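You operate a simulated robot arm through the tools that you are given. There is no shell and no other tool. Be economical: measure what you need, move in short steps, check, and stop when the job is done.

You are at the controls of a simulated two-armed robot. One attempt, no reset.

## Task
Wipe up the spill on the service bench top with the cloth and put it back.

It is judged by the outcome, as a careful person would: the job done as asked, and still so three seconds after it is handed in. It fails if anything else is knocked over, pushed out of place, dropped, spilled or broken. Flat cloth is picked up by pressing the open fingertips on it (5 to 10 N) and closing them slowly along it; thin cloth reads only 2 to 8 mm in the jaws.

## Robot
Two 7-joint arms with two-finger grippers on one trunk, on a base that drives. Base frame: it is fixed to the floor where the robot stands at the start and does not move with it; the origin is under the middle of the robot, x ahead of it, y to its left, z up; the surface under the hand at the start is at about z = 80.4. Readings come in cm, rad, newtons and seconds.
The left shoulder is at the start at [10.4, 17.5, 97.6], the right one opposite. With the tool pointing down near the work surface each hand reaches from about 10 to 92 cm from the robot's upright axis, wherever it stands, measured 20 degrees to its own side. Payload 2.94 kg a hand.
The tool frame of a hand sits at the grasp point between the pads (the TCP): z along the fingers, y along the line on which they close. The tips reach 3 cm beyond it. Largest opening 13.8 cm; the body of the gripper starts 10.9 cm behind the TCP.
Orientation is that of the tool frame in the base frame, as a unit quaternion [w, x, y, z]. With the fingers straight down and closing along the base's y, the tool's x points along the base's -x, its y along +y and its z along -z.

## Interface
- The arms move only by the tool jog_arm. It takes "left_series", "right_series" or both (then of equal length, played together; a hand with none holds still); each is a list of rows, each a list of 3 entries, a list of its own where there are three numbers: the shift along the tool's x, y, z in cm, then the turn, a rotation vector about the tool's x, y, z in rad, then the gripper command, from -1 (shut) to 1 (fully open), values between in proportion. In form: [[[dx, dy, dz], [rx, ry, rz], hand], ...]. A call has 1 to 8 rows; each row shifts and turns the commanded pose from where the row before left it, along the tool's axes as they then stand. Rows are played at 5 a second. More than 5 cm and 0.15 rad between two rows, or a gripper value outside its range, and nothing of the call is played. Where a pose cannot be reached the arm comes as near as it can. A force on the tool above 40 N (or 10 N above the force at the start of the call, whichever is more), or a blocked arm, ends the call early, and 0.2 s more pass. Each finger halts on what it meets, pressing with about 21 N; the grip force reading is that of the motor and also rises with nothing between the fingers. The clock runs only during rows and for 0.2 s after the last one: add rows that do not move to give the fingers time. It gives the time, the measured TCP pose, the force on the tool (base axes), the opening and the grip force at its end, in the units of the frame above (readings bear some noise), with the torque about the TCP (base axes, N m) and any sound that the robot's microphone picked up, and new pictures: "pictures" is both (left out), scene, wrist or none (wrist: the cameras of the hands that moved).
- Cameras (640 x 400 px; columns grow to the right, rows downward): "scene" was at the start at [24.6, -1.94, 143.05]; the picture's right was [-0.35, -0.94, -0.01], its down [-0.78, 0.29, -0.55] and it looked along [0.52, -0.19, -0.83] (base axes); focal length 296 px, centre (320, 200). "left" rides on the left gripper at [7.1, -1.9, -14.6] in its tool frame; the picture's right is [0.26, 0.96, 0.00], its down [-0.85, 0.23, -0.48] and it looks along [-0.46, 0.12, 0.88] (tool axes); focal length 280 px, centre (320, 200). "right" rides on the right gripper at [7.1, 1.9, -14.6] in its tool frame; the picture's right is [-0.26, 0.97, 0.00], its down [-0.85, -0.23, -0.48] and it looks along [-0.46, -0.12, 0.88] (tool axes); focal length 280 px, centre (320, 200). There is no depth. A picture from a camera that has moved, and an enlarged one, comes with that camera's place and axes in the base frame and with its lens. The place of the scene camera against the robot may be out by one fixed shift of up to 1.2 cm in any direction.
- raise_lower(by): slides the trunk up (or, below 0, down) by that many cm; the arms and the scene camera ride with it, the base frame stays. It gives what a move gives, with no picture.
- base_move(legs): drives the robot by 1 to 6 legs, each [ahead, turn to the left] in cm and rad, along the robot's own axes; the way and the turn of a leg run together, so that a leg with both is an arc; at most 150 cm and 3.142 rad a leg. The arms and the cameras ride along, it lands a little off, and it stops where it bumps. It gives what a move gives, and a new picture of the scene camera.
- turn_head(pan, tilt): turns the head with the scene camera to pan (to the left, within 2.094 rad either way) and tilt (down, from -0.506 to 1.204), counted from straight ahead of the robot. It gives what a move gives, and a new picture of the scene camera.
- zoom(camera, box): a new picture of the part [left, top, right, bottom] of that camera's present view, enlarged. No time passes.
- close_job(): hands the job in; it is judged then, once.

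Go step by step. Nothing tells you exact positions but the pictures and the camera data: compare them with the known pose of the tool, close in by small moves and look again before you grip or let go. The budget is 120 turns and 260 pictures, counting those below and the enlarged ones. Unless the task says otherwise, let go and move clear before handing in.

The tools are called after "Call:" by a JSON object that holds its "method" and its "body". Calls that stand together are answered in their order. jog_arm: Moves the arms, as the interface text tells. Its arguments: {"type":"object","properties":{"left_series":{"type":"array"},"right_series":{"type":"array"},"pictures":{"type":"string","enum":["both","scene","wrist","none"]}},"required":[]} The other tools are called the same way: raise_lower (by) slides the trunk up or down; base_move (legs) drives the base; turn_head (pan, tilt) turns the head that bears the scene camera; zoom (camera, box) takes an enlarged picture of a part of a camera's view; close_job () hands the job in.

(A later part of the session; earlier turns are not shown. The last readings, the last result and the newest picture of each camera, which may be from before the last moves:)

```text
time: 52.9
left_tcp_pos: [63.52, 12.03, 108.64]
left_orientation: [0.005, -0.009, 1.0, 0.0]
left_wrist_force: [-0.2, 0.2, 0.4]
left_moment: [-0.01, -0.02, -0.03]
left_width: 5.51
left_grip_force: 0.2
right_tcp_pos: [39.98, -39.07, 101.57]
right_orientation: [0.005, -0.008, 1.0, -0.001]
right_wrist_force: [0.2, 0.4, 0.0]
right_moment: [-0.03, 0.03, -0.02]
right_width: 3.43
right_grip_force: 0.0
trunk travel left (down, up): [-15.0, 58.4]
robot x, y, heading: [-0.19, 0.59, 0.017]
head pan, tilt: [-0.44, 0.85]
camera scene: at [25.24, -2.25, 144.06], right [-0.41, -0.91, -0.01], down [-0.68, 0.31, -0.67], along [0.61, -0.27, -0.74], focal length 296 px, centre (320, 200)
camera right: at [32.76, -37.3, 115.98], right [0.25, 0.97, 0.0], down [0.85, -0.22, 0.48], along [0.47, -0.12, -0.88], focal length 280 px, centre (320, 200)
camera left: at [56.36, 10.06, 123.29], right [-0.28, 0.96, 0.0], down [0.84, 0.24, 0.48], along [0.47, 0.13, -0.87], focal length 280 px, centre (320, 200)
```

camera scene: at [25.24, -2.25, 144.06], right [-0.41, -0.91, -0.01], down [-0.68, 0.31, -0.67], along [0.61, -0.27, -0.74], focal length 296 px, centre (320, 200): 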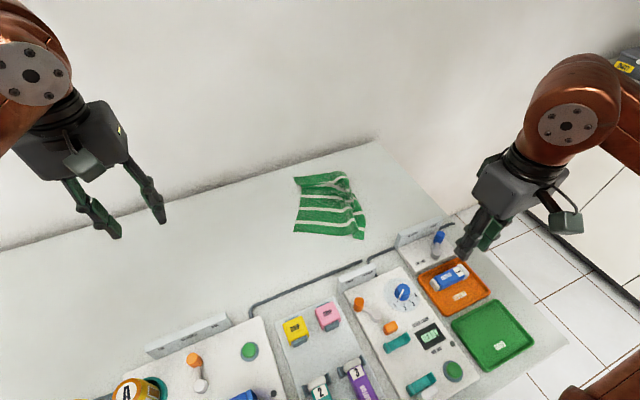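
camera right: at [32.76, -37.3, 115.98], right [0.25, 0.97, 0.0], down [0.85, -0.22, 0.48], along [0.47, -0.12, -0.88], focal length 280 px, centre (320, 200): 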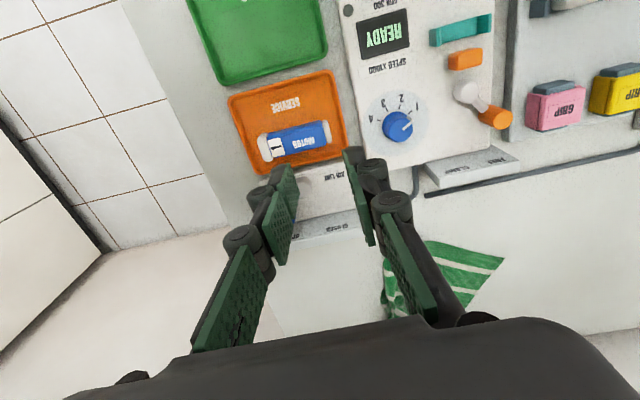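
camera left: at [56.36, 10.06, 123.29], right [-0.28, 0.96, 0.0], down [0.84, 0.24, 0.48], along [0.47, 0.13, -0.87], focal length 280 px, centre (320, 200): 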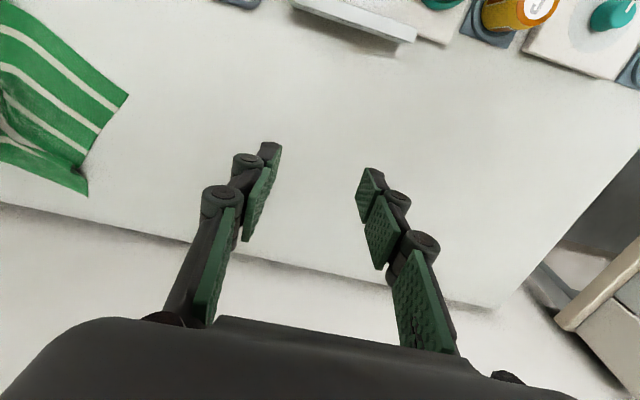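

The cloth is now rotated somewhat: left edge from (70,-15) to (90,-22). The right hand can also pull it back by this edge; I retract the left hand and bring the right one over the left edge's middle.

Call:
{"method": "jog_arm", "body": {"left_series": [[[4, 3, 0], [0, 0, 0], -0.2], [[4, 3, 0], [0, 0, 0], -0.2], [[4, 3, 0], [0, 0, 0], -0.2], [[4, 3, 0], [0, 0, 0], -0.2], [[4, 3, 0], [0, 0, 0], -0.2], [[4, 3, 0], [0, 0, 0], -0.2], [[0, 2, 0], [0, 0, 0], -0.2]], "right_series": [[[-4, 1, 0], [0, 0, 0], -0.2], [[-4, 1, 0], [0, 0, 0], -0.2], [[-4, 2.5, 0], [0, 0, 0], -0.2], [[-4, 2.5, 0], [0, 0, 0], -0.2], [[-4, 2.5, 0], [0, 0, 0], -0.2], [[-4, 2.5, 0], [0, 0, 0], -0.2], [[-4, 2.5, 0], [0, 0, 0], -0.2]], "pictures": "none"}}

Call:
{"method": "jog_arm", "body": {"right_series": [[[-4, 1.5, 0], [0, 0, 0], -0.2], [[-4, 1.5, 2], [0, 0, 0], -0.2], [[-2.4, 0, 4], [0, 0, 0], -0.2], [[0, 0, 2], [0, 0, 0], -0.2], [[0, 0, 0], [0, 0, 0], -0.2]], "pictures": "both"}}

```text
time: 54.5
left_tcp_pos: [39.07, 31.38, 108.72]
left_orientation: [0.005, -0.008, 1.0, 0.001]
left_wrist_force: [-0.8, 0.1, 0.1]
left_moment: [0.0, 0.0, 0.0]
left_width: 5.54
left_grip_force: 0.1
right_tcp_pos: [67.63, -24.2, 102.03]
right_orientation: [0.005, -0.005, 1.0, 0.0]
right_wrist_force: [-0.3, 0.5, 0.2]
right_moment: [0.0, -0.01, 0.03]
right_width: 5.5
right_grip_force: 0.0
trunk travel left (down, up): [-15.0, 58.4]
robot x, y, heading: [-0.08, 0.11, 0.011]
head pan, tilt: [-0.44, 0.85]
```

```text
time: 55.7
left_tcp_pos: [39.11, 31.5, 108.89]
left_orientation: [0.005, -0.008, 1.0, 0.0]
left_wrist_force: [0.4, -0.9, 0.1]
left_moment: [0.02, -0.01, 0.01]
left_width: 5.54
left_grip_force: 0.0
right_tcp_pos: [78.01, -21.19, 94.07]
right_orientation: [0.006, -0.007, 1.0, 0.0]
right_wrist_force: [0.5, -0.6, 1.1]
right_moment: [-0.04, 0.01, -0.02]
right_width: 5.52
right_grip_force: 0.1
trunk travel left (down, up): [-15.0, 58.4]
robot x, y, heading: [-0.06, 0.86, 0.02]
head pan, tilt: [-0.44, 0.85]
camera scene: at [25.23, -2.25, 144.07], right [-0.41, -0.91, -0.01], down [-0.68, 0.31, -0.67], along [0.61, -0.27, -0.74], focal length 296 px, centre (320, 200)
camera right: at [70.76, -19.39, 108.55], right [0.25, 0.97, 0.0], down [0.85, -0.22, 0.49], along [0.47, -0.12, -0.87], focal length 280 px, centre (320, 200)
```

scene: 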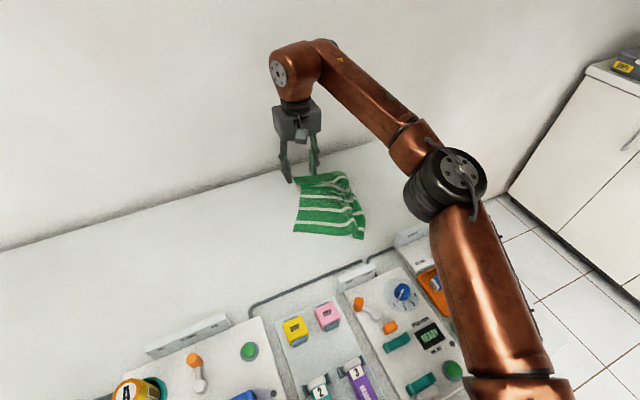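
right: 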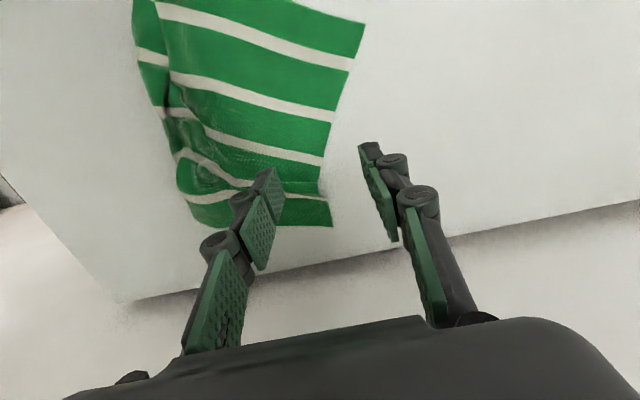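

I shift 2.5 cm to the right so both fingers land on the cloth inside its left edge, and descend.

Call:
{"method": "jog_arm", "body": {"right_series": [[[0, -2.5, 2], [0, 0, 0], -0.2], [[0, 0, 4], [0, 0, 0], -0.2], [[0, 0, 3], [0, 0, 0], -0.2], [[0, 0, 1.2], [0, 0, 0], -0.2], [[0, 0, 0], [0, 0, 0], -0.2]], "pictures": "wrist"}}

```text
time: 56.9
left_tcp_pos: [39.06, 31.51, 108.78]
left_orientation: [0.005, -0.008, 1.0, 0.0]
left_wrist_force: [1.1, -0.6, 0.5]
left_moment: [-0.01, 0.0, 0.01]
left_width: 5.53
left_grip_force: 0.0
right_tcp_pos: [78.21, -23.53, 83.91]
right_orientation: [0.007, -0.007, 1.0, -0.001]
right_wrist_force: [0.2, 1.2, 0.5]
right_moment: [0.01, -0.01, -0.03]
right_width: 5.5
right_grip_force: 0.0
trunk travel left (down, up): [-15.0, 58.4]
robot x, y, heading: [-0.37, 0.29, 0.012]
head pan, tilt: [-0.44, 0.85]
camera right: at [70.97, -21.7, 98.43], right [0.25, 0.97, 0.0], down [0.85, -0.22, 0.49], along [0.47, -0.12, -0.87], focal length 280 px, centre (320, 200)
```

right: 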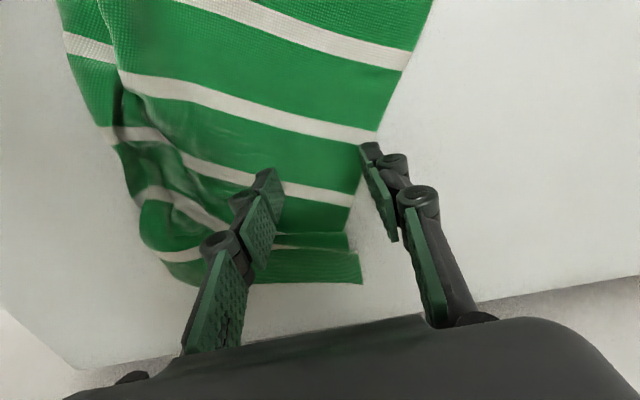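

Call:
{"method": "jog_arm", "body": {"right_series": [[[2, -2, -0.4], [0, 0, 0], -0.2], [[0, 0, 0], [0, 0, 0], -0.2]], "pictures": "wrist"}}

```text
time: 57.5
left_tcp_pos: [39.08, 31.53, 108.81]
left_orientation: [0.005, -0.008, 1.0, 0.0]
left_wrist_force: [-0.3, 1.1, -0.4]
left_moment: [0.0, -0.02, -0.02]
left_width: 5.5
left_grip_force: 0.1
right_tcp_pos: [76.13, -25.65, 84.28]
right_orientation: [0.006, -0.007, 1.0, 0.0]
right_wrist_force: [-0.8, 0.0, 0.1]
right_moment: [0.0, 0.0, 0.03]
right_width: 5.52
right_grip_force: 0.1
trunk travel left (down, up): [-15.0, 58.4]
robot x, y, heading: [-0.09, 0.38, 0.016]
head pan, tilt: [-0.44, 0.85]
camera right: at [68.92, -23.91, 98.77], right [0.25, 0.97, 0.0], down [0.85, -0.22, 0.48], along [0.47, -0.12, -0.87], focal length 280 px, centre (320, 200)
```

right: 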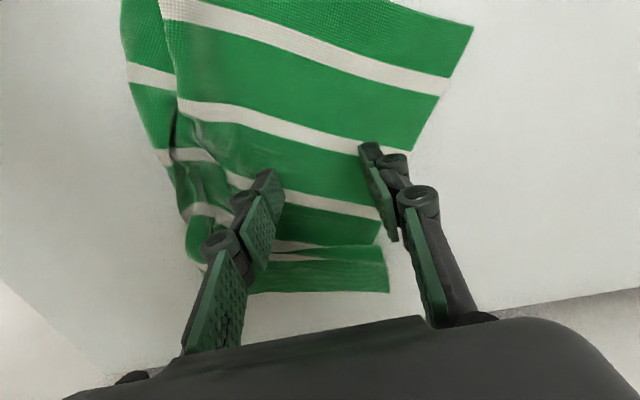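

Both tips are now over cloth. I press down gently.

Call:
{"method": "jog_arm", "body": {"right_series": [[[0, 0, 0.6], [0, 0, 0], -0.2], [[0, 0, 0.4], [0, 0, 0], -0.2], [[0, 0, 0.2], [0, 0, 0], -0.2], [[0, 0, 0], [0, 0, 0], -0.2]], "pictures": "none"}}

```text
time: 58.5
left_tcp_pos: [39.04, 31.57, 108.86]
left_orientation: [0.006, -0.008, 1.0, -0.001]
left_wrist_force: [-0.1, 0.7, 0.1]
left_moment: [0.04, 0.03, 0.04]
left_width: 5.54
left_grip_force: 0.0
right_tcp_pos: [76.26, -25.63, 83.08]
right_orientation: [0.006, -0.006, 1.0, 0.0]
right_wrist_force: [0.1, -1.3, 4.1]
right_moment: [-0.08, 0.04, -0.02]
right_width: 5.53
right_grip_force: 0.7
trunk travel left (down, up): [-15.0, 58.4]
robot x, y, heading: [-0.45, 0.09, 0.011]
head pan, tilt: [-0.44, 0.85]
```

Call:
{"method": "jog_arm", "body": {"right_series": [[[0, 0, 0.06], [0, 0, 0], -0.3], [[0, 0, 0], [0, 0, 0], -0.4], [[0, 0, 0], [0, 0, 0], -0.5], [[0, 0, 0], [0, 0, 0], -0.6], [[0, 0, 0], [0, 0, 0], -0.7], [[0, 0, 0], [0, 0, 0], -0.8], [[0, 0, 0], [0, 0, 0], -0.9], [[0, 0, 0], [0, 0, 0], -1]], "pictures": "none"}}

Call:
{"method": "jog_arm", "body": {"right_series": [[[0, 0, -0.08], [0, 0, 0], -1], [[0, 0, 0], [0, 0, 0], -1]], "pictures": "both"}}

```text
time: 60.3
left_tcp_pos: [39.04, 31.48, 108.67]
left_orientation: [0.006, -0.008, 1.0, 0.0]
left_wrist_force: [0.0, -0.1, 0.6]
left_moment: [-0.02, 0.03, 0.0]
left_width: 5.51
left_grip_force: 0.0
right_tcp_pos: [76.33, -25.67, 82.88]
right_orientation: [0.004, -0.006, 1.0, 0.001]
right_wrist_force: [0.8, -0.4, 5.7]
right_moment: [-0.06, 0.04, 0.01]
right_width: 0.28
right_grip_force: 23.9
trunk travel left (down, up): [-15.0, 58.4]
robot x, y, heading: [-0.36, 0.33, 0.014]
head pan, tilt: [-0.44, 0.85]
```

```text
time: 60.9
left_tcp_pos: [39.07, 31.49, 108.79]
left_orientation: [0.005, -0.008, 1.0, 0.0]
left_wrist_force: [0.2, 0.0, 0.2]
left_moment: [-0.02, 0.03, -0.01]
left_width: 5.51
left_grip_force: 0.0
right_tcp_pos: [76.18, -25.66, 82.98]
right_orientation: [0.005, -0.007, 1.0, 0.001]
right_wrist_force: [0.0, -0.2, -0.6]
right_moment: [-0.04, -0.01, 0.0]
right_width: 0.59
right_grip_force: 23.0
trunk travel left (down, up): [-15.0, 58.4]
robot x, y, heading: [-0.48, 0.38, 0.011]
head pan, tilt: [-0.44, 0.85]
camera scene: at [25.23, -2.23, 144.07], right [-0.41, -0.91, -0.01], down [-0.68, 0.31, -0.67], along [0.61, -0.27, -0.74], focal length 296 px, centre (320, 200)
camera right: at [68.96, -23.85, 97.49], right [0.25, 0.97, 0.0], down [0.85, -0.22, 0.48], along [0.47, -0.12, -0.87], focal length 280 px, centre (320, 200)
```

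scene: 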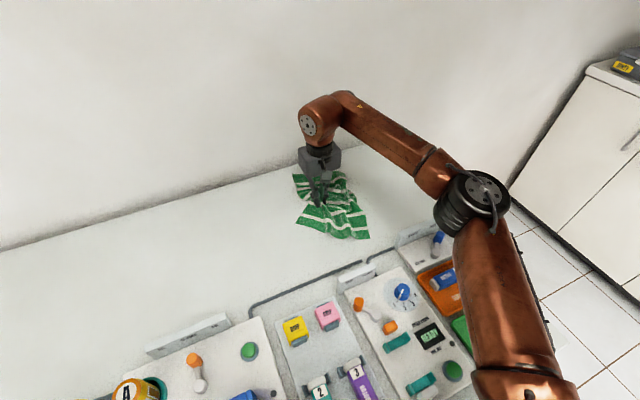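
right: 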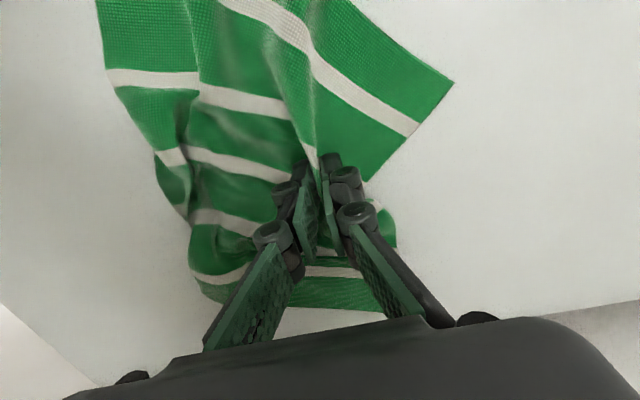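

Gripped (5.9 mm). I drag it leftwards across the puddle area and on towards its place.

Call:
{"method": "jog_arm", "body": {"right_series": [[[-2, -1, 0.03], [0, 0, 0], -1], [[-2, 2, 0], [0, 0, 0], -1], [[2, 2, 0], [0, 0, 0], -1], [[2, 2, 0], [0, 0, 0], -1], [[0, 2, 0], [0, 0, 0], -1], [[0, 2.3, 0], [0, 0, 0], -1], [[0, 2.3, 0], [0, 0, 0], -1], [[0, 2.3, 0], [0, 0, 0], -1]], "pictures": "none"}}

Call:
{"method": "jog_arm", "body": {"right_series": [[[0, 2.5, 0], [0, 0, 0], -1], [[0, 2.5, 0], [0, 0, 0], -1], [[0, 2.5, 0], [0, 0, 0], -1], [[0, 2.5, 0], [0, 0, 0], -1], [[0, 2.5, 0], [0, 0, 0], -1]], "pictures": "both"}}

```text
time: 62.7
left_tcp_pos: [39.16, 31.58, 108.8]
left_orientation: [0.006, -0.009, 1.0, 0.0]
left_wrist_force: [0.2, 0.5, -0.2]
left_moment: [0.03, -0.01, -0.01]
left_width: 5.51
left_grip_force: 0.1
right_tcp_pos: [76.15, -11.86, 83.13]
right_orientation: [0.005, -0.006, 1.0, -0.001]
right_wrist_force: [-1.0, 0.4, 0.6]
right_moment: [0.03, -0.01, -0.01]
right_width: 0.07
right_grip_force: 15.2
trunk travel left (down, up): [-15.0, 58.4]
robot x, y, heading: [-0.41, 0.15, 0.014]
head pan, tilt: [-0.44, 0.85]
```

```text
time: 63.9
left_tcp_pos: [39.08, 31.54, 108.82]
left_orientation: [0.005, -0.008, 1.0, 0.0]
left_wrist_force: [0.2, -0.8, -0.9]
left_moment: [-0.02, 0.02, -0.02]
left_width: 5.51
left_grip_force: 0.0
right_tcp_pos: [75.88, 0.59, 82.93]
right_orientation: [0.006, -0.007, 1.0, 0.001]
right_wrist_force: [0.2, 0.0, -1.6]
right_moment: [-0.04, -0.02, -0.02]
right_width: 0.47
right_grip_force: 29.5
trunk travel left (down, up): [-15.0, 58.4]
robot x, y, heading: [-0.39, 0.33, 0.017]
head pan, tilt: [-0.44, 0.85]
camera scene: at [25.23, -2.22, 144.06], right [-0.41, -0.91, -0.01], down [-0.68, 0.31, -0.67], along [0.61, -0.27, -0.74], focal length 296 px, centre (320, 200)
camera right: at [68.53, 2.39, 97.4], right [0.25, 0.97, 0.0], down [0.85, -0.22, 0.48], along [0.47, -0.12, -0.87], focal length 280 px, centre (320, 200)
```

scene: 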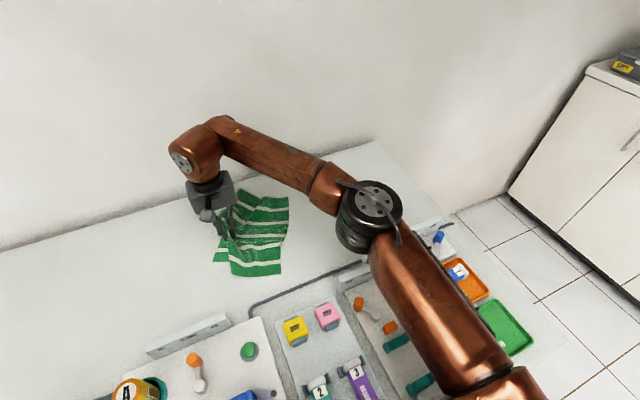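
right: 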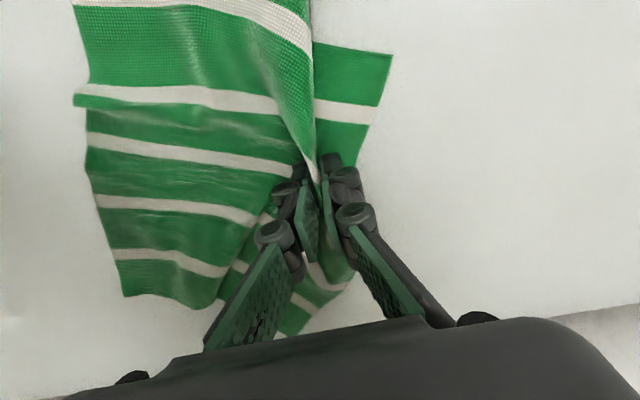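

The cloth follows. The puddle spot is uncovered; I zoom on the same place as before.

Call:
{"method": "zoom", "body": {"camera": "scene", "box": [280, 195, 344, 235]}}

Call:
{"method": "zoom", "body": {"camera": "scene", "box": [190, 170, 350, 270]}}

```text
10.00 times, centred on (312, 215) of scene
camera zoom: at [25.23, -2.22, 144.06], right [-0.41, -0.91, -0.01], down [-0.68, 0.31, -0.67], along [0.61, -0.27, -0.74], focal length 2962 px, centre (400, 50)
```

zoom: 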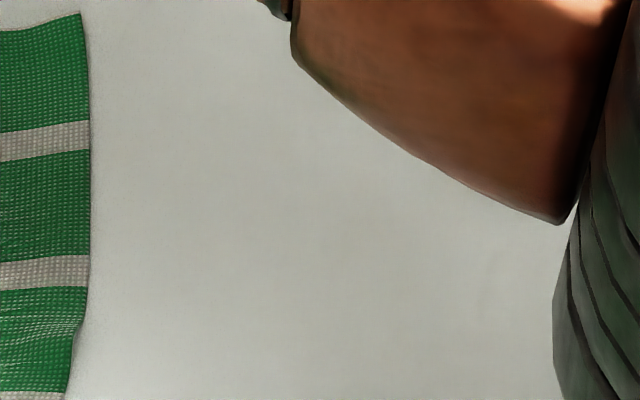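

```text
4.00 times, centred on (270, 220) of scene
camera zoom: at [25.23, -2.22, 144.06], right [-0.41, -0.91, -0.01], down [-0.68, 0.31, -0.67], along [0.61, -0.27, -0.74], focal length 1185 px, centre (520, 120)
```

zoom: 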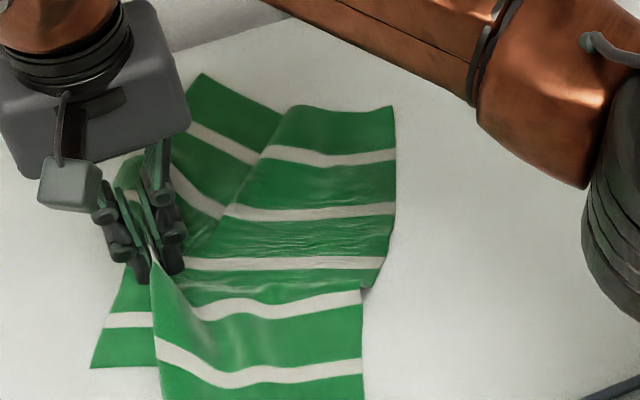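

The glints are gone there so far. The cloth is rotated about 28° clockwise; I drag the rest of the way while turning the wrist counter-clockwise to square it up.

Call:
{"method": "jog_arm", "body": {"right_series": [[[1.15, 1.85, 0], [0, 0, -0.12], -1], [[0.92, 1.97, 0], [0, 0, -0.12], -1], [[0.68, 2.07, 0], [0, 0, -0.12], -1], [[0.425, 2.14, 0], [0, 0, -0.12], -1], [[0.165, 2.17, 0], [0, 0, 0], -1], [[0.165, 2.17, 0], [0, 0, 0], -1], [[0, 0, 0], [0, 0, 0], -1]], "pictures": "both"}}

```text
time: 65.5
left_tcp_pos: [39.07, 31.51, 108.67]
left_orientation: [0.006, -0.008, 1.0, 0.001]
left_wrist_force: [0.2, 0.0, 0.1]
left_moment: [0.02, 0.01, -0.03]
left_width: 5.49
left_grip_force: 0.0
right_tcp_pos: [68.77, 11.96, 82.89]
right_orientation: [0.005, -0.245, 0.97, 0.0]
right_wrist_force: [-0.5, 0.7, 3.0]
right_moment: [-0.07, -0.04, 0.02]
right_width: 0.35
right_grip_force: 17.4
trunk travel left (down, up): [-15.0, 58.4]
robot x, y, heading: [-0.38, -0.27, 0.012]
head pan, tilt: [-0.44, 0.85]
camera scene: at [25.23, -2.22, 144.06], right [-0.41, -0.91, -0.01], down [-0.68, 0.31, -0.67], along [0.61, -0.27, -0.74], focal length 296 px, centre (320, 200)
camera right: at [61.62, 10.13, 97.35], right [-0.23, 0.97, 0.0], down [0.85, 0.2, 0.49], along [0.47, 0.11, -0.87], focal length 280 px, centre (320, 200)
```

scene: 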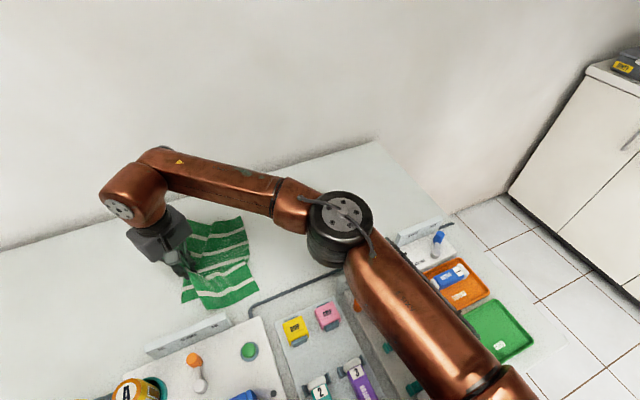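
right: 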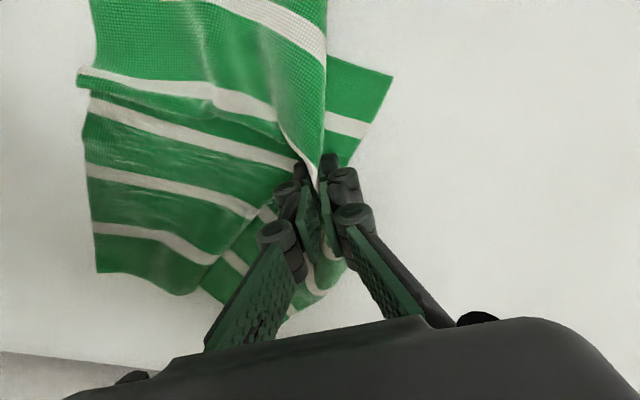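

Well squared now. I release, lift straight up and look.

Call:
{"method": "jog_arm", "body": {"right_series": [[[0, 0, 0], [0, 0, 0], -0.7], [[0, 0, 0], [0, 0, 0], -0.5], [[0, 0, -1], [0, 0, 0], -0.5], [[0, 0, -4], [0, 0, 0], -0.5], [[0, 0, -5], [0, 0, 0.12], -0.5], [[0, 0, -5], [0, 0, 0.12], -0.5], [[0, -4, 0], [0, 0, 0.12], -0.5], [[0, -4, 0], [0, 0, 0.12], -0.5]], "pictures": "none"}}

Call:
{"method": "jog_arm", "body": {"right_series": [[[4, -3, 0], [0, 0, 0], -0.5], [[4, -3, 0], [0, 0, 0], -0.5], [[4, -4, 0], [0, 0, 0], -0.5], [[4, -3, 0], [0, 0, 0], -0.5], [[4, -3, 0], [0, 0, 0], -0.5], [[4, -3, 0], [0, 0, 0], -0.5], [[0, -5, 0], [0, 0, 0], -0.5], [[0, -5, 0], [0, 0, 0], -0.5]], "pictures": "scene"}}

Call:
{"method": "turn_head", "body": {"pan": 0.0, "tilt": 1.0}}

Call:
{"method": "zoom", "body": {"camera": "scene", "box": [200, 100, 440, 250]}}

```text
time: 67.3
left_tcp_pos: [39.02, 31.62, 108.75]
left_orientation: [0.006, -0.008, 1.0, 0.0]
left_wrist_force: [0.1, -0.9, 0.3]
left_moment: [-0.04, 0.03, -0.02]
left_width: 5.52
left_grip_force: 0.2
right_tcp_pos: [70.12, 4.05, 97.91]
right_orientation: [0.005, -0.006, 1.0, 0.0]
right_wrist_force: [-0.7, 1.2, -0.1]
right_moment: [0.01, -0.05, 0.0]
right_width: 3.44
right_grip_force: 0.1
trunk travel left (down, up): [-15.0, 58.4]
robot x, y, heading: [-0.4, 0.15, 0.019]
head pan, tilt: [-0.44, 0.85]
```

```text
refused: row 3 steps farther than a row can; nothing moved
```

```text
time: 68.2
left_tcp_pos: [39.08, 31.56, 108.73]
left_orientation: [0.005, -0.007, 1.0, 0.0]
left_wrist_force: [-0.4, -1.2, 0.2]
left_moment: [0.01, 0.0, -0.01]
left_width: 5.51
left_grip_force: 0.0
right_tcp_pos: [70.13, 3.93, 98.02]
right_orientation: [0.005, -0.007, 1.0, 0.001]
right_wrist_force: [-1.0, 0.0, -0.7]
right_moment: [-0.03, 0.0, 0.02]
right_width: 3.44
right_grip_force: 0.1
trunk travel left (down, up): [-15.0, 58.4]
robot x, y, heading: [-0.31, 0.01, 0.014]
head pan, tilt: [0.0, 1.0]
camera scene: at [25.09, 1.11, 142.95], right [0.01, -1.0, 0.0], down [-0.83, -0.01, -0.55], along [0.55, 0.01, -0.83], focal length 296 px, centre (320, 200)
```

scene: 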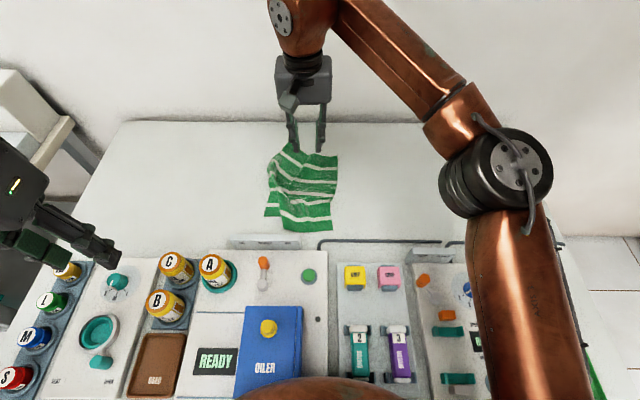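

```text
2.67 times, centred on (320, 175) of scene
camera zoom: at [25.09, 1.11, 142.95], right [0.01, -1.0, 0.0], down [-0.83, -0.01, -0.55], along [0.55, 0.01, -0.83], focal length 790 px, centre (320, 267)
```

zoom: 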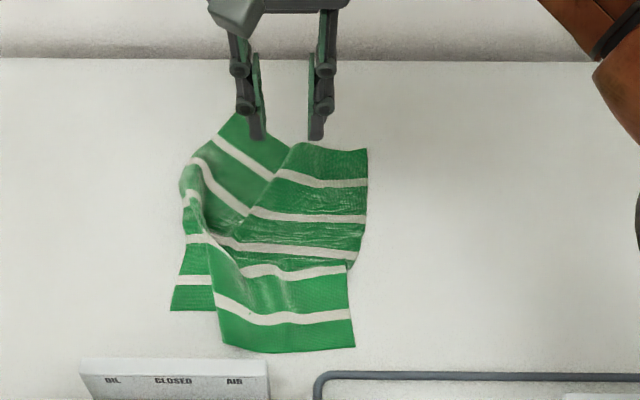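

The cloth is roughly back but crumpled. First I check the puddle spot with the right wrist camera from the earlier pose.

Call:
{"method": "jog_arm", "body": {"right_series": [[[-0.6, -4.5, 0], [0, 0, 0], 1], [[-0.6, -4.5, 0], [0, 0, 0], 1], [[-0.6, -4.5, 0], [0, 0, 0], 1], [[-0.6, -4.5, 0], [0, 0, 0], 1], [[-0.6, -4.5, 1.7], [0, 0, 0], 1], [[-0.6, -4.5, 1.7], [0, 0, 0], 1], [[-0.5, -4.3, 1.7], [0, 0, 0], 1], [[0, 0, 0], [0, 0, 0], 1]], "pictures": "wrist"}}

Call:
{"method": "zoom", "body": {"camera": "right", "box": [300, 85, 396, 145]}}

Call:
{"method": "zoom", "body": {"camera": "right", "box": [200, 20, 440, 170]}}

```text
time: 70.0
left_tcp_pos: [39.05, 31.6, 108.82]
left_orientation: [0.005, -0.009, 1.0, 0.0]
left_wrist_force: [0.4, -0.8, -0.2]
left_moment: [0.02, -0.02, 0.02]
left_width: 5.51
left_grip_force: 0.1
right_tcp_pos: [74.97, -27.32, 93.32]
right_orientation: [0.005, -0.007, 1.0, 0.001]
right_wrist_force: [-0.2, 0.4, -0.2]
right_moment: [-0.03, -0.02, 0.0]
right_width: 13.79
right_grip_force: 0.0
trunk travel left (down, up): [-15.0, 58.4]
robot x, y, heading: [-0.04, 0.11, 0.01]
head pan, tilt: [0.0, 1.0]
camera right: at [67.65, -25.52, 107.82], right [0.25, 0.97, 0.0], down [0.85, -0.22, 0.49], along [0.47, -0.12, -0.87], focal length 280 px, centre (320, 200)
```

right: 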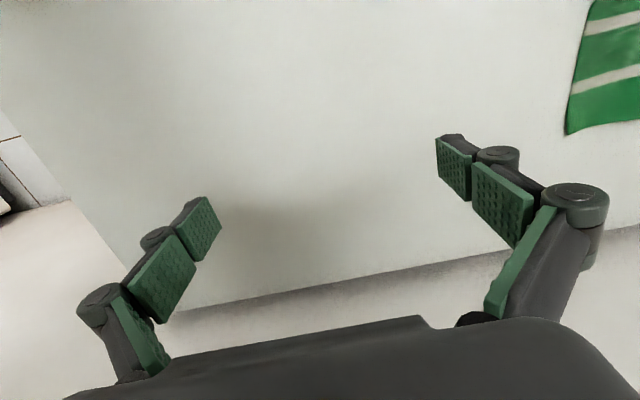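

```text
6.67 times, centred on (348, 115) of right
camera zoom: at [67.65, -25.52, 107.82], right [0.25, 0.97, 0.0], down [0.85, -0.22, 0.49], along [0.47, -0.12, -0.87], focal length 1869 px, centre (133, 767)
```

zoom: 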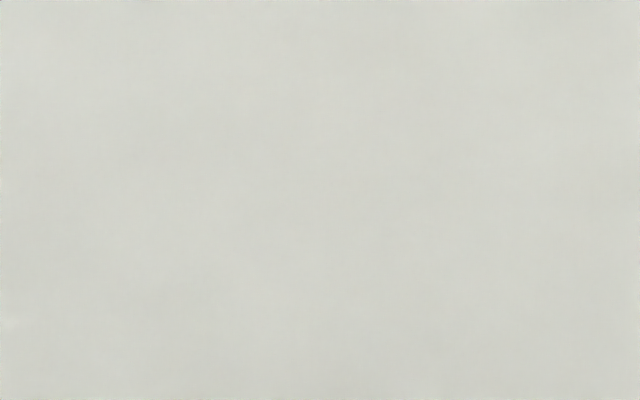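

```text
2.67 times, centred on (320, 95) of right
camera zoom: at [67.65, -25.52, 107.82], right [0.25, 0.97, 0.0], down [0.85, -0.22, 0.49], along [0.47, -0.12, -0.87], focal length 748 px, centre (320, 480)
```

zoom: 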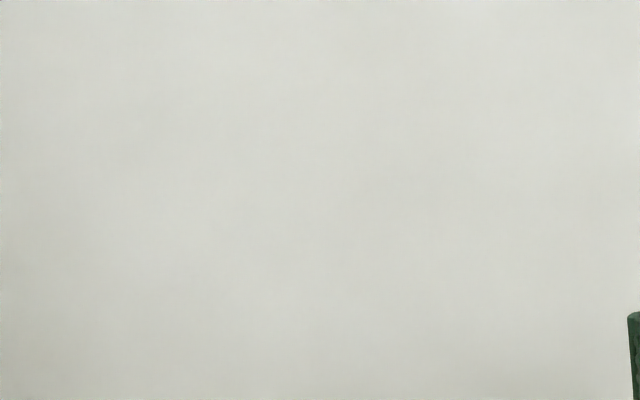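

The rim glints are gone: the puddle is wiped. Now I tidy the cloth: park the right hand, bring the left hand over the cloth's left side.

Call:
{"method": "jog_arm", "body": {"right_series": [[[0, 0, -4], [0, 0, 0], 1], [[0, 0, -4], [0, 0, 0], 1], [[4, -1, 0], [0, 0, 0], 1], [[4, -1, 0], [0, 0, 0], 1], [[4, -1, 0], [0, 0, 0], 1], [[4, -1, 0], [0, 0, 0], 1], [[4, -1, 0], [0, 0, 0], 1], [[4, -1, 0], [0, 0, 0], 1]], "left_series": [[[-4, -2, 0], [0, 0, 0], -0.5], [[-4, -2, 0], [0, 0, 0], -0.5], [[-4, -2, 0], [0, 0, 0], -0.5], [[-4, -2, 0], [0, 0, 0], -0.5], [[-4, -2, 0], [0, 0, 0], -0.5], [[-4, -2, 2], [0, 0, 0], -0.5], [[-4, -2, 2], [0, 0, 0], -0.5], [[-2, -2, 4], [0, 0, 0], -0.5]], "pictures": "both"}}

Call:
{"method": "zoom", "body": {"camera": "scene", "box": [200, 100, 440, 250]}}

```text
time: 71.8
left_tcp_pos: [68.94, 16.06, 100.81]
left_orientation: [0.007, -0.008, 1.0, -0.001]
left_wrist_force: [0.2, -0.1, 0.8]
left_moment: [-0.04, -0.01, 0.05]
left_width: 3.43
left_grip_force: 0.1
right_tcp_pos: [50.73, -33.76, 100.66]
right_orientation: [0.005, -0.007, 1.0, 0.0]
right_wrist_force: [-0.7, 1.0, -0.2]
right_moment: [-0.03, -0.03, 0.02]
right_width: 13.8
right_grip_force: 0.0
trunk travel left (down, up): [-15.0, 58.4]
robot x, y, heading: [-0.25, -0.04, 0.015]
head pan, tilt: [0.0, 1.0]
camera scene: at [25.08, 1.1, 142.95], right [0.02, -1.0, 0.0], down [-0.83, -0.01, -0.55], along [0.55, 0.01, -0.83], focal length 296 px, centre (320, 200)
camera right: at [43.47, -31.98, 115.1], right [0.25, 0.97, 0.0], down [0.85, -0.22, 0.49], along [0.47, -0.12, -0.87], focal length 280 px, centre (320, 200)
camera left: at [61.83, 14.13, 115.38], right [-0.28, 0.96, 0.0], down [0.84, 0.24, 0.49], along [0.47, 0.13, -0.87], focal length 280 px, centre (320, 200)
```

scene: 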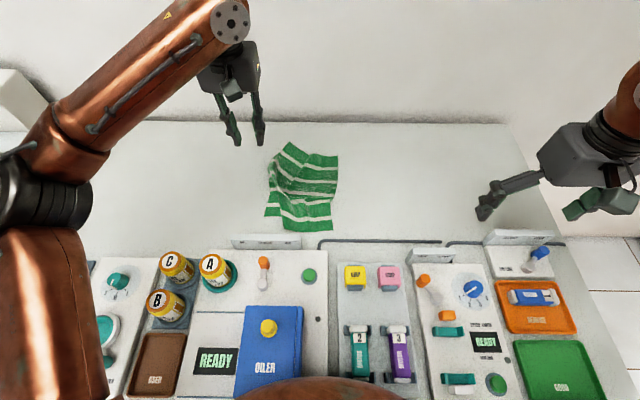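
right: 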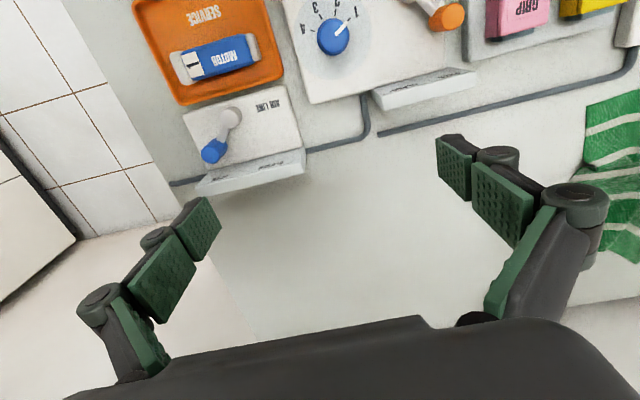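
left: 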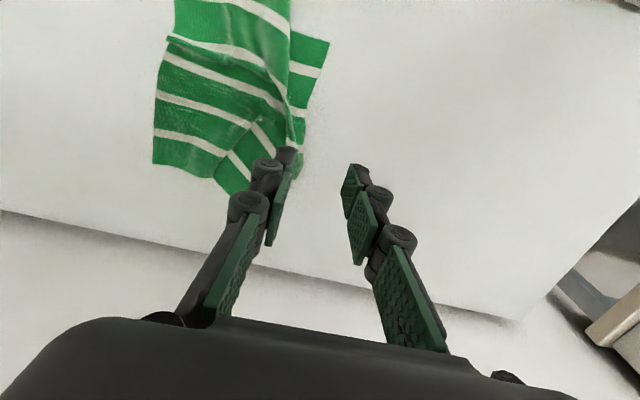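

```text
2.67 times, centred on (320, 175) of scene
camera zoom: at [25.08, 1.1, 142.95], right [0.02, -1.0, 0.0], down [-0.83, -0.01, -0.55], along [0.55, 0.01, -0.83], focal length 790 px, centre (320, 267)
```

zoom: 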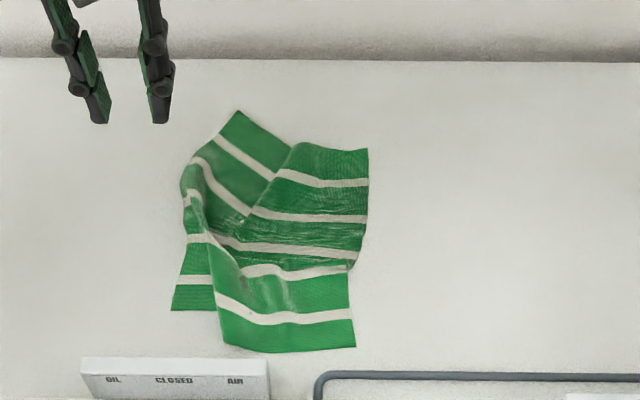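

The left flap (NL corner near (62,16)) is tucked by a pleat. I'll pinch the flap with the left hand and pull it to its corner; descending above it first.

Call:
{"method": "jog_arm", "body": {"left_series": [[[4.4, 0, 1], [0, 0, 0], -0.5], [[0, -2.5, 4], [0, 0, 0], -0.5], [[0, 0, 4], [0, 0, 0], -0.5], [[0, 0, 4], [0, 0, 0], -0.5], [[0, 0, 0], [0, 0, 0], -0.5]], "pictures": "both"}}

Call:
{"method": "zoom", "body": {"camera": "scene", "box": [200, 100, 440, 250]}}

```text
time: 73.0
left_tcp_pos: [65.12, 13.41, 87.33]
left_orientation: [0.006, -0.007, 1.0, 0.0]
left_wrist_force: [-0.4, 0.2, -0.5]
left_moment: [0.05, -0.02, -0.03]
left_width: 3.45
left_grip_force: 0.1
right_tcp_pos: [50.83, -33.67, 100.59]
right_orientation: [0.005, -0.007, 1.0, 0.0]
right_wrist_force: [-0.3, 0.1, 0.6]
right_moment: [0.02, 0.0, -0.04]
right_width: 13.79
right_grip_force: 0.0
trunk travel left (down, up): [-15.0, 58.4]
robot x, y, heading: [-0.27, 0.66, 0.013]
head pan, tilt: [0.0, 1.0]
camera scene: at [25.09, 1.11, 142.95], right [0.01, -1.0, 0.0], down [-0.83, -0.01, -0.55], along [0.55, 0.01, -0.83], focal length 296 px, centre (320, 200)
camera left: at [58.01, 11.48, 101.81], right [-0.28, 0.96, 0.0], down [0.84, 0.24, 0.48], along [0.47, 0.13, -0.87], focal length 280 px, centre (320, 200)
```

scene: 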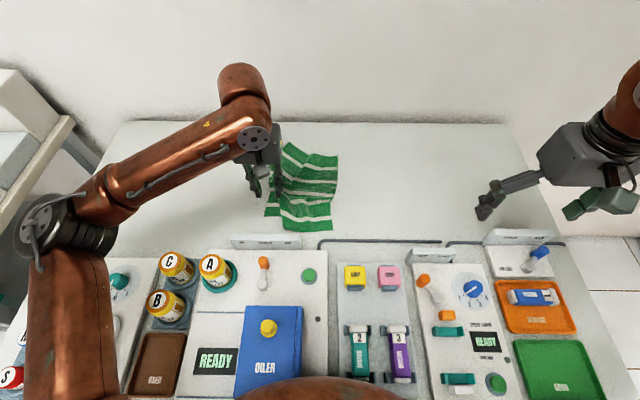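
left: 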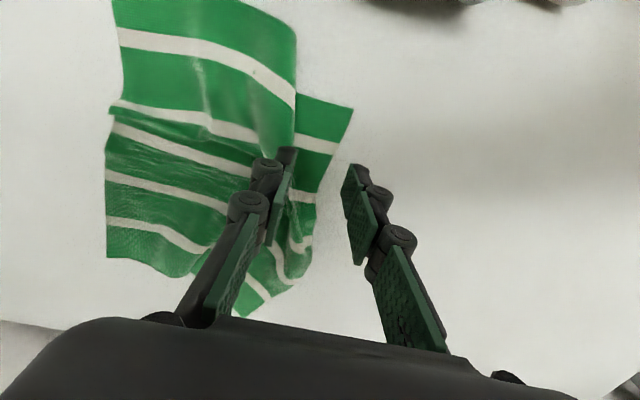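

```text
2.67 times, centred on (320, 175) of scene
camera zoom: at [25.09, 1.11, 142.95], right [0.01, -1.0, 0.0], down [-0.83, -0.01, -0.55], along [0.55, 0.01, -0.83], focal length 790 px, centre (320, 267)
```

zoom: 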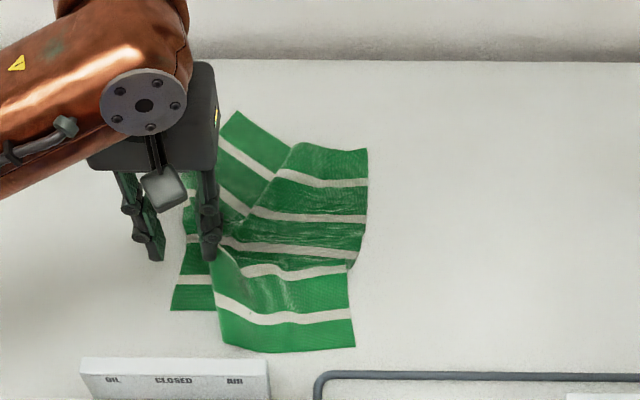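

Call:
{"method": "jog_arm", "body": {"left_series": [[[2.2, -1.2, 0], [0, 0, 0], -0.5], [[0, 0, 2.5], [0, 0, 0], -0.5], [[0, 0, 0.8], [0, 0, 0], -0.5], [[0, 0, 0], [0, 0, 0], -0.5]], "pictures": "wrist"}}

```text
time: 74.0
left_tcp_pos: [63.08, 12.13, 84.31]
left_orientation: [0.004, -0.008, 1.0, 0.0]
left_wrist_force: [0.5, 0.4, 0.4]
left_moment: [-0.01, 0.04, 0.02]
left_width: 3.45
left_grip_force: 0.0
right_tcp_pos: [50.85, -33.78, 100.73]
right_orientation: [0.006, -0.007, 1.0, 0.0]
right_wrist_force: [-0.6, 0.5, 0.0]
right_moment: [-0.02, 0.0, -0.01]
right_width: 13.8
right_grip_force: 0.0
trunk travel left (down, up): [-15.0, 58.4]
robot x, y, heading: [-0.4, 0.47, 0.014]
head pan, tilt: [0.0, 1.0]
camera left: at [55.83, 10.15, 98.82], right [-0.28, 0.96, 0.0], down [0.84, 0.24, 0.48], along [0.47, 0.13, -0.87], focal length 280 px, centre (320, 200)
```

left: 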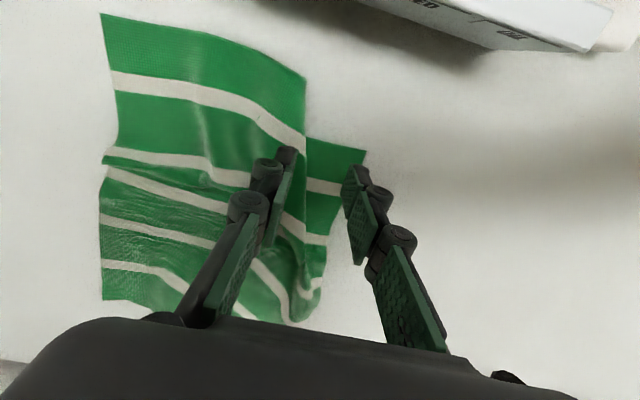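

The flap is narrow, so instead of pinching I try dragging it by friction with closed fingertips pressed on it, outward to its corner.

Call:
{"method": "jog_arm", "body": {"left_series": [[[0, 0, -1], [0, 0, 0], -0.8], [[0.3, 1.3, 0], [0, 0, 0], -1], [[0, 0, 0], [0, 0, 0], -1], [[0, 0, 1], [0, 0, 0], -1], [[0, 0, 0.8], [0, 0, 0], -1], [[0, 0, 0.4], [0, 0, 0], -1], [[0, 0, 0.2], [0, 0, 0], -1], [[0, 0, 0], [0, 0, 0], -1]], "pictures": "wrist"}}

```text
time: 75.8
left_tcp_pos: [62.69, 13.39, 83.06]
left_orientation: [0.006, -0.008, 1.0, 0.0]
left_wrist_force: [-0.8, 0.0, -0.5]
left_moment: [0.0, 0.0, 0.02]
left_width: 0.0
left_grip_force: 20.8
right_tcp_pos: [50.69, -33.73, 100.62]
right_orientation: [0.006, -0.007, 1.0, 0.0]
right_wrist_force: [0.3, 0.6, -0.1]
right_moment: [-0.01, 0.0, -0.02]
right_width: 13.81
right_grip_force: 0.1
trunk travel left (down, up): [-15.0, 58.4]
robot x, y, heading: [-0.2, 0.19, 0.016]
head pan, tilt: [0.0, 1.0]
camera left: at [55.41, 11.31, 97.6], right [-0.28, 0.96, 0.0], down [0.84, 0.24, 0.48], along [0.47, 0.13, -0.87], focal length 280 px, centre (320, 200)
```

left: 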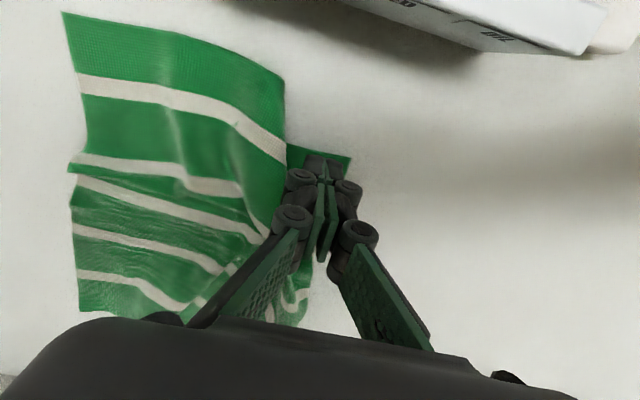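

Fingers rest right on the flap. I press lightly and drag toward the corner.

Call:
{"method": "jog_arm", "body": {"left_series": [[[0, 0, 0.15], [0, 0, 0], -1], [[0, 0, 0], [0, 0, 0], -1]], "pictures": "none"}}

Call:
{"method": "jog_arm", "body": {"left_series": [[[0, 0, 0.1], [0, 0, 0], -1], [[0, 0, 0], [0, 0, 0], -1]], "pictures": "none"}}

```text
time: 76.4
left_tcp_pos: [62.74, 13.32, 82.9]
left_orientation: [0.005, -0.008, 1.0, 0.0]
left_wrist_force: [0.1, 1.5, 0.6]
left_moment: [-0.01, -0.04, 0.03]
left_width: 0.02
left_grip_force: 21.2
right_tcp_pos: [50.77, -33.66, 100.6]
right_orientation: [0.005, -0.007, 1.0, 0.0]
right_wrist_force: [0.2, -0.3, 0.0]
right_moment: [0.01, -0.03, -0.04]
right_width: 13.78
right_grip_force: 0.0
trunk travel left (down, up): [-15.0, 58.4]
robot x, y, heading: [-0.14, 0.28, 0.006]
head pan, tilt: [0.0, 1.0]
```

```text
time: 77.0
left_tcp_pos: [62.46, 13.46, 82.86]
left_orientation: [0.005, -0.008, 1.0, 0.0]
left_wrist_force: [-0.5, -0.4, 1.5]
left_moment: [0.01, 0.0, 0.01]
left_width: 0.01
left_grip_force: 20.6
right_tcp_pos: [50.76, -33.78, 100.69]
right_orientation: [0.006, -0.006, 1.0, -0.001]
right_wrist_force: [-0.3, 0.0, 0.2]
right_moment: [-0.01, -0.01, -0.01]
right_width: 13.8
right_grip_force: 0.0
trunk travel left (down, up): [-15.0, 58.4]
robot x, y, heading: [-0.28, 0.16, 0.013]
head pan, tilt: [0.0, 1.0]
```

Call:
{"method": "jog_arm", "body": {"left_series": [[[0, 0, 0.08], [0, 0, 0], -1], [[0, 0, 0], [0, 0, 0], -1], [[0.7, 0.8, 0], [0, 0, 0], -1], [[0.7, 0.8, 0], [0, 0, 0], -1], [[0.7, 0.8, 0], [0, 0, 0], -1], [[0.5, 0.8, 0], [0, 0, 0], -1], [[0, 0, 0], [0, 0, 0], -1]], "pictures": "wrist"}}

```text
time: 78.6
left_tcp_pos: [60.21, 16.76, 82.64]
left_orientation: [0.006, -0.007, 1.0, 0.0]
left_wrist_force: [0.7, -1.5, 10.9]
left_moment: [-0.05, 0.02, -0.01]
left_width: 0.0
left_grip_force: 21.2
right_tcp_pos: [50.74, -33.73, 100.6]
right_orientation: [0.005, -0.007, 1.0, 0.0]
right_wrist_force: [-0.4, 0.2, -0.1]
right_moment: [0.02, 0.01, 0.0]
right_width: 13.8
right_grip_force: 0.1
trunk travel left (down, up): [-15.0, 58.4]
robot x, y, heading: [-0.2, 0.09, 0.01]
head pan, tilt: [0.0, 1.0]
camera left: at [52.92, 14.65, 97.3], right [-0.28, 0.96, 0.0], down [0.84, 0.24, 0.49], along [0.47, 0.13, -0.87], focal length 280 px, centre (320, 200)
```

left: 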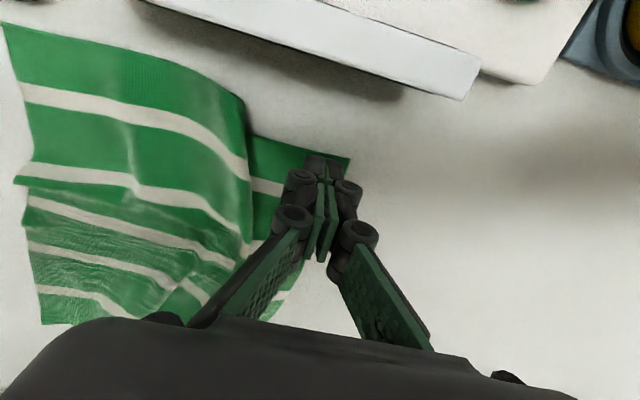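

Friction dragging works well; the near-left corner is back around (59,18). Next the far-left corner at about (87,11): lift and go above it.

Call:
{"method": "jog_arm", "body": {"left_series": [[[0, 0, -3], [0, 0, 0], -1], [[0, 0, -3], [0, 0, 0], -1], [[-4.5, -1, -1], [0, 0, 0], -1], [[-4.5, -1, 0], [0, 0, 0], -1], [[-4.5, -1, 0], [0, 0, 0], -1], [[-4.5, -1, 0], [0, 0, 0], -1], [[-4.5, -1, 0], [0, 0, 0], -1], [[0, 0, 0], [0, 0, 0], -1]], "pictures": "both"}}

Call:
{"method": "zoom", "body": {"camera": "scene", "box": [200, 100, 440, 250]}}

```text
time: 80.4
left_tcp_pos: [82.52, 11.91, 89.83]
left_orientation: [0.005, -0.006, 1.0, 0.001]
left_wrist_force: [-0.9, -0.5, 0.1]
left_moment: [-0.02, 0.0, 0.01]
left_width: 0.01
left_grip_force: 21.2
right_tcp_pos: [50.7, -33.65, 100.69]
right_orientation: [0.006, -0.006, 1.0, 0.001]
right_wrist_force: [0.5, 0.7, -0.4]
right_moment: [0.01, 0.02, 0.0]
right_width: 13.8
right_grip_force: 0.0
trunk travel left (down, up): [-15.0, 58.4]
robot x, y, heading: [-0.0, 0.37, 0.009]
head pan, tilt: [0.0, 1.0]
camera scene: at [25.09, 1.08, 142.95], right [0.01, -1.0, 0.0], down [-0.83, -0.01, -0.55], along [0.55, 0.01, -0.83], focal length 296 px, centre (320, 200)
camera left: at [75.32, 9.89, 104.32], right [-0.27, 0.96, 0.0], down [0.84, 0.24, 0.49], along [0.47, 0.13, -0.87], focal length 280 px, centre (320, 200)
```

scene: 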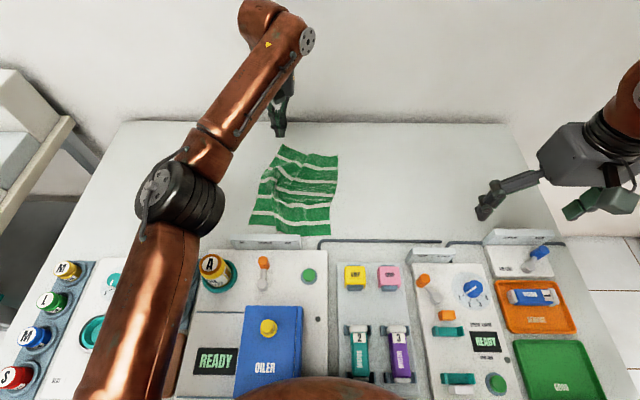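
left: 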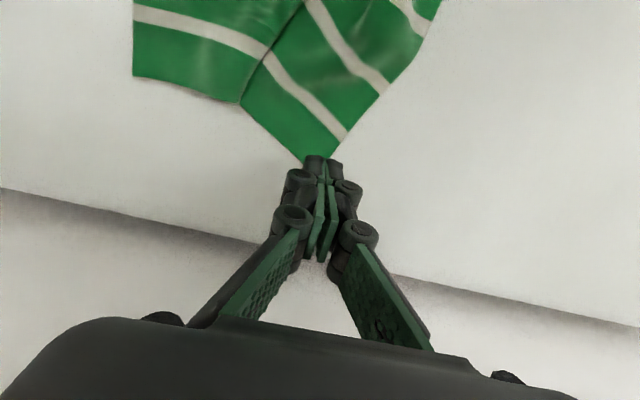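

```text
2.67 times, centred on (320, 175) of scene
camera zoom: at [25.09, 1.08, 142.95], right [0.01, -1.0, 0.0], down [-0.83, -0.01, -0.55], along [0.55, 0.01, -0.83], focal length 790 px, centre (320, 267)
```

zoom: 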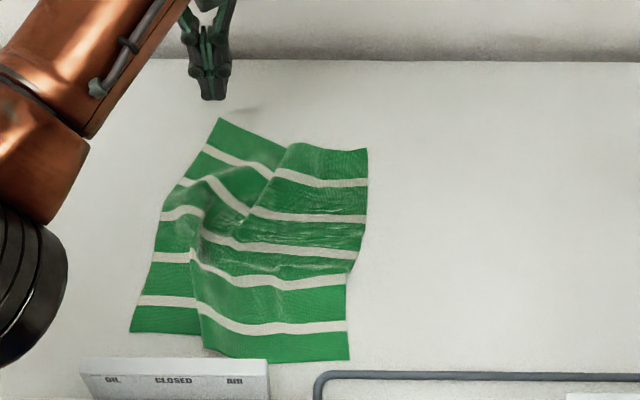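

Much flatter. I press just inside the far-left corner and drag it out to about (86,18).

Call:
{"method": "jog_arm", "body": {"left_series": [[[1.2, -0.6, 3], [0, 0, 0], -1], [[0, 0, 3], [0, 0, 0], -1], [[0, 0, 0.6], [0, 0, 0], -1], [[0, 0, 0.3], [0, 0, 0], -1], [[0, 0, 0], [0, 0, 0], -1]], "pictures": "none"}}

Call:
{"method": "jog_arm", "body": {"left_series": [[[0, 0, 0.1], [0, 0, 0], -1], [[0, 0, 0], [0, 0, 0], -1]], "pictures": "none"}}

```text
time: 81.6
left_tcp_pos: [81.31, 11.23, 82.85]
left_orientation: [0.005, -0.008, 1.0, 0.001]
left_wrist_force: [0.5, -0.2, -1.1]
left_moment: [-0.02, -0.03, 0.0]
left_width: 0.0
left_grip_force: 21.2
right_tcp_pos: [50.73, -33.79, 100.72]
right_orientation: [0.004, -0.007, 1.0, 0.0]
right_wrist_force: [0.3, 0.1, -0.3]
right_moment: [-0.01, 0.01, -0.02]
right_width: 13.79
right_grip_force: 0.0
trunk travel left (down, up): [-15.0, 58.4]
robot x, y, heading: [-0.04, 0.35, 0.016]
head pan, tilt: [0.0, 1.0]
```

```text
time: 82.2
left_tcp_pos: [81.25, 11.37, 82.72]
left_orientation: [0.004, -0.008, 1.0, 0.0]
left_wrist_force: [-0.1, 0.2, 0.1]
left_moment: [-0.01, -0.02, -0.01]
left_width: 0.0
left_grip_force: 21.0
right_tcp_pos: [50.69, -33.71, 100.54]
right_orientation: [0.005, -0.007, 1.0, 0.0]
right_wrist_force: [0.0, 0.1, 0.0]
right_moment: [0.02, -0.06, 0.02]
right_width: 13.81
right_grip_force: 0.0
trunk travel left (down, up): [-15.0, 58.4]
robot x, y, heading: [-0.12, 0.45, 0.01]
head pan, tilt: [0.0, 1.0]
```

Call:
{"method": "jog_arm", "body": {"left_series": [[[0, 0, 0.1], [0, 0, 0], -1], [[0, 0, 0], [0, 0, 0], -1]], "pictures": "none"}}

Call:
{"method": "jog_arm", "body": {"left_series": [[[0, 0, 0.06], [0, 0, 0], -1], [[0, 0, 0], [0, 0, 0], -1]], "pictures": "none"}}

```text
time: 82.8
left_tcp_pos: [81.5, 11.27, 82.75]
left_orientation: [0.006, -0.008, 1.0, 0.0]
left_wrist_force: [-0.1, -0.3, 0.8]
left_moment: [0.0, 0.02, -0.01]
left_width: 0.0
left_grip_force: 20.6
right_tcp_pos: [50.73, -33.81, 100.72]
right_orientation: [0.006, -0.007, 1.0, -0.001]
right_wrist_force: [0.2, 0.0, 0.4]
right_moment: [0.03, -0.05, 0.0]
right_width: 13.8
right_grip_force: 0.1
trunk travel left (down, up): [-15.0, 58.4]
robot x, y, heading: [-0.25, 0.57, 0.019]
head pan, tilt: [0.0, 1.0]
```

```text
time: 83.4
left_tcp_pos: [81.49, 11.41, 82.74]
left_orientation: [0.006, -0.007, 1.0, 0.001]
left_wrist_force: [0.5, -0.4, 3.0]
left_moment: [-0.04, -0.01, 0.01]
left_width: 0.01
left_grip_force: 21.0
right_tcp_pos: [50.71, -33.73, 100.59]
right_orientation: [0.006, -0.007, 1.0, 0.001]
right_wrist_force: [0.7, 0.7, 0.0]
right_moment: [-0.01, 0.02, -0.02]
right_width: 13.8
right_grip_force: 0.1
trunk travel left (down, up): [-15.0, 58.4]
robot x, y, heading: [-0.07, 0.4, 0.015]
head pan, tilt: [0.0, 1.0]
```

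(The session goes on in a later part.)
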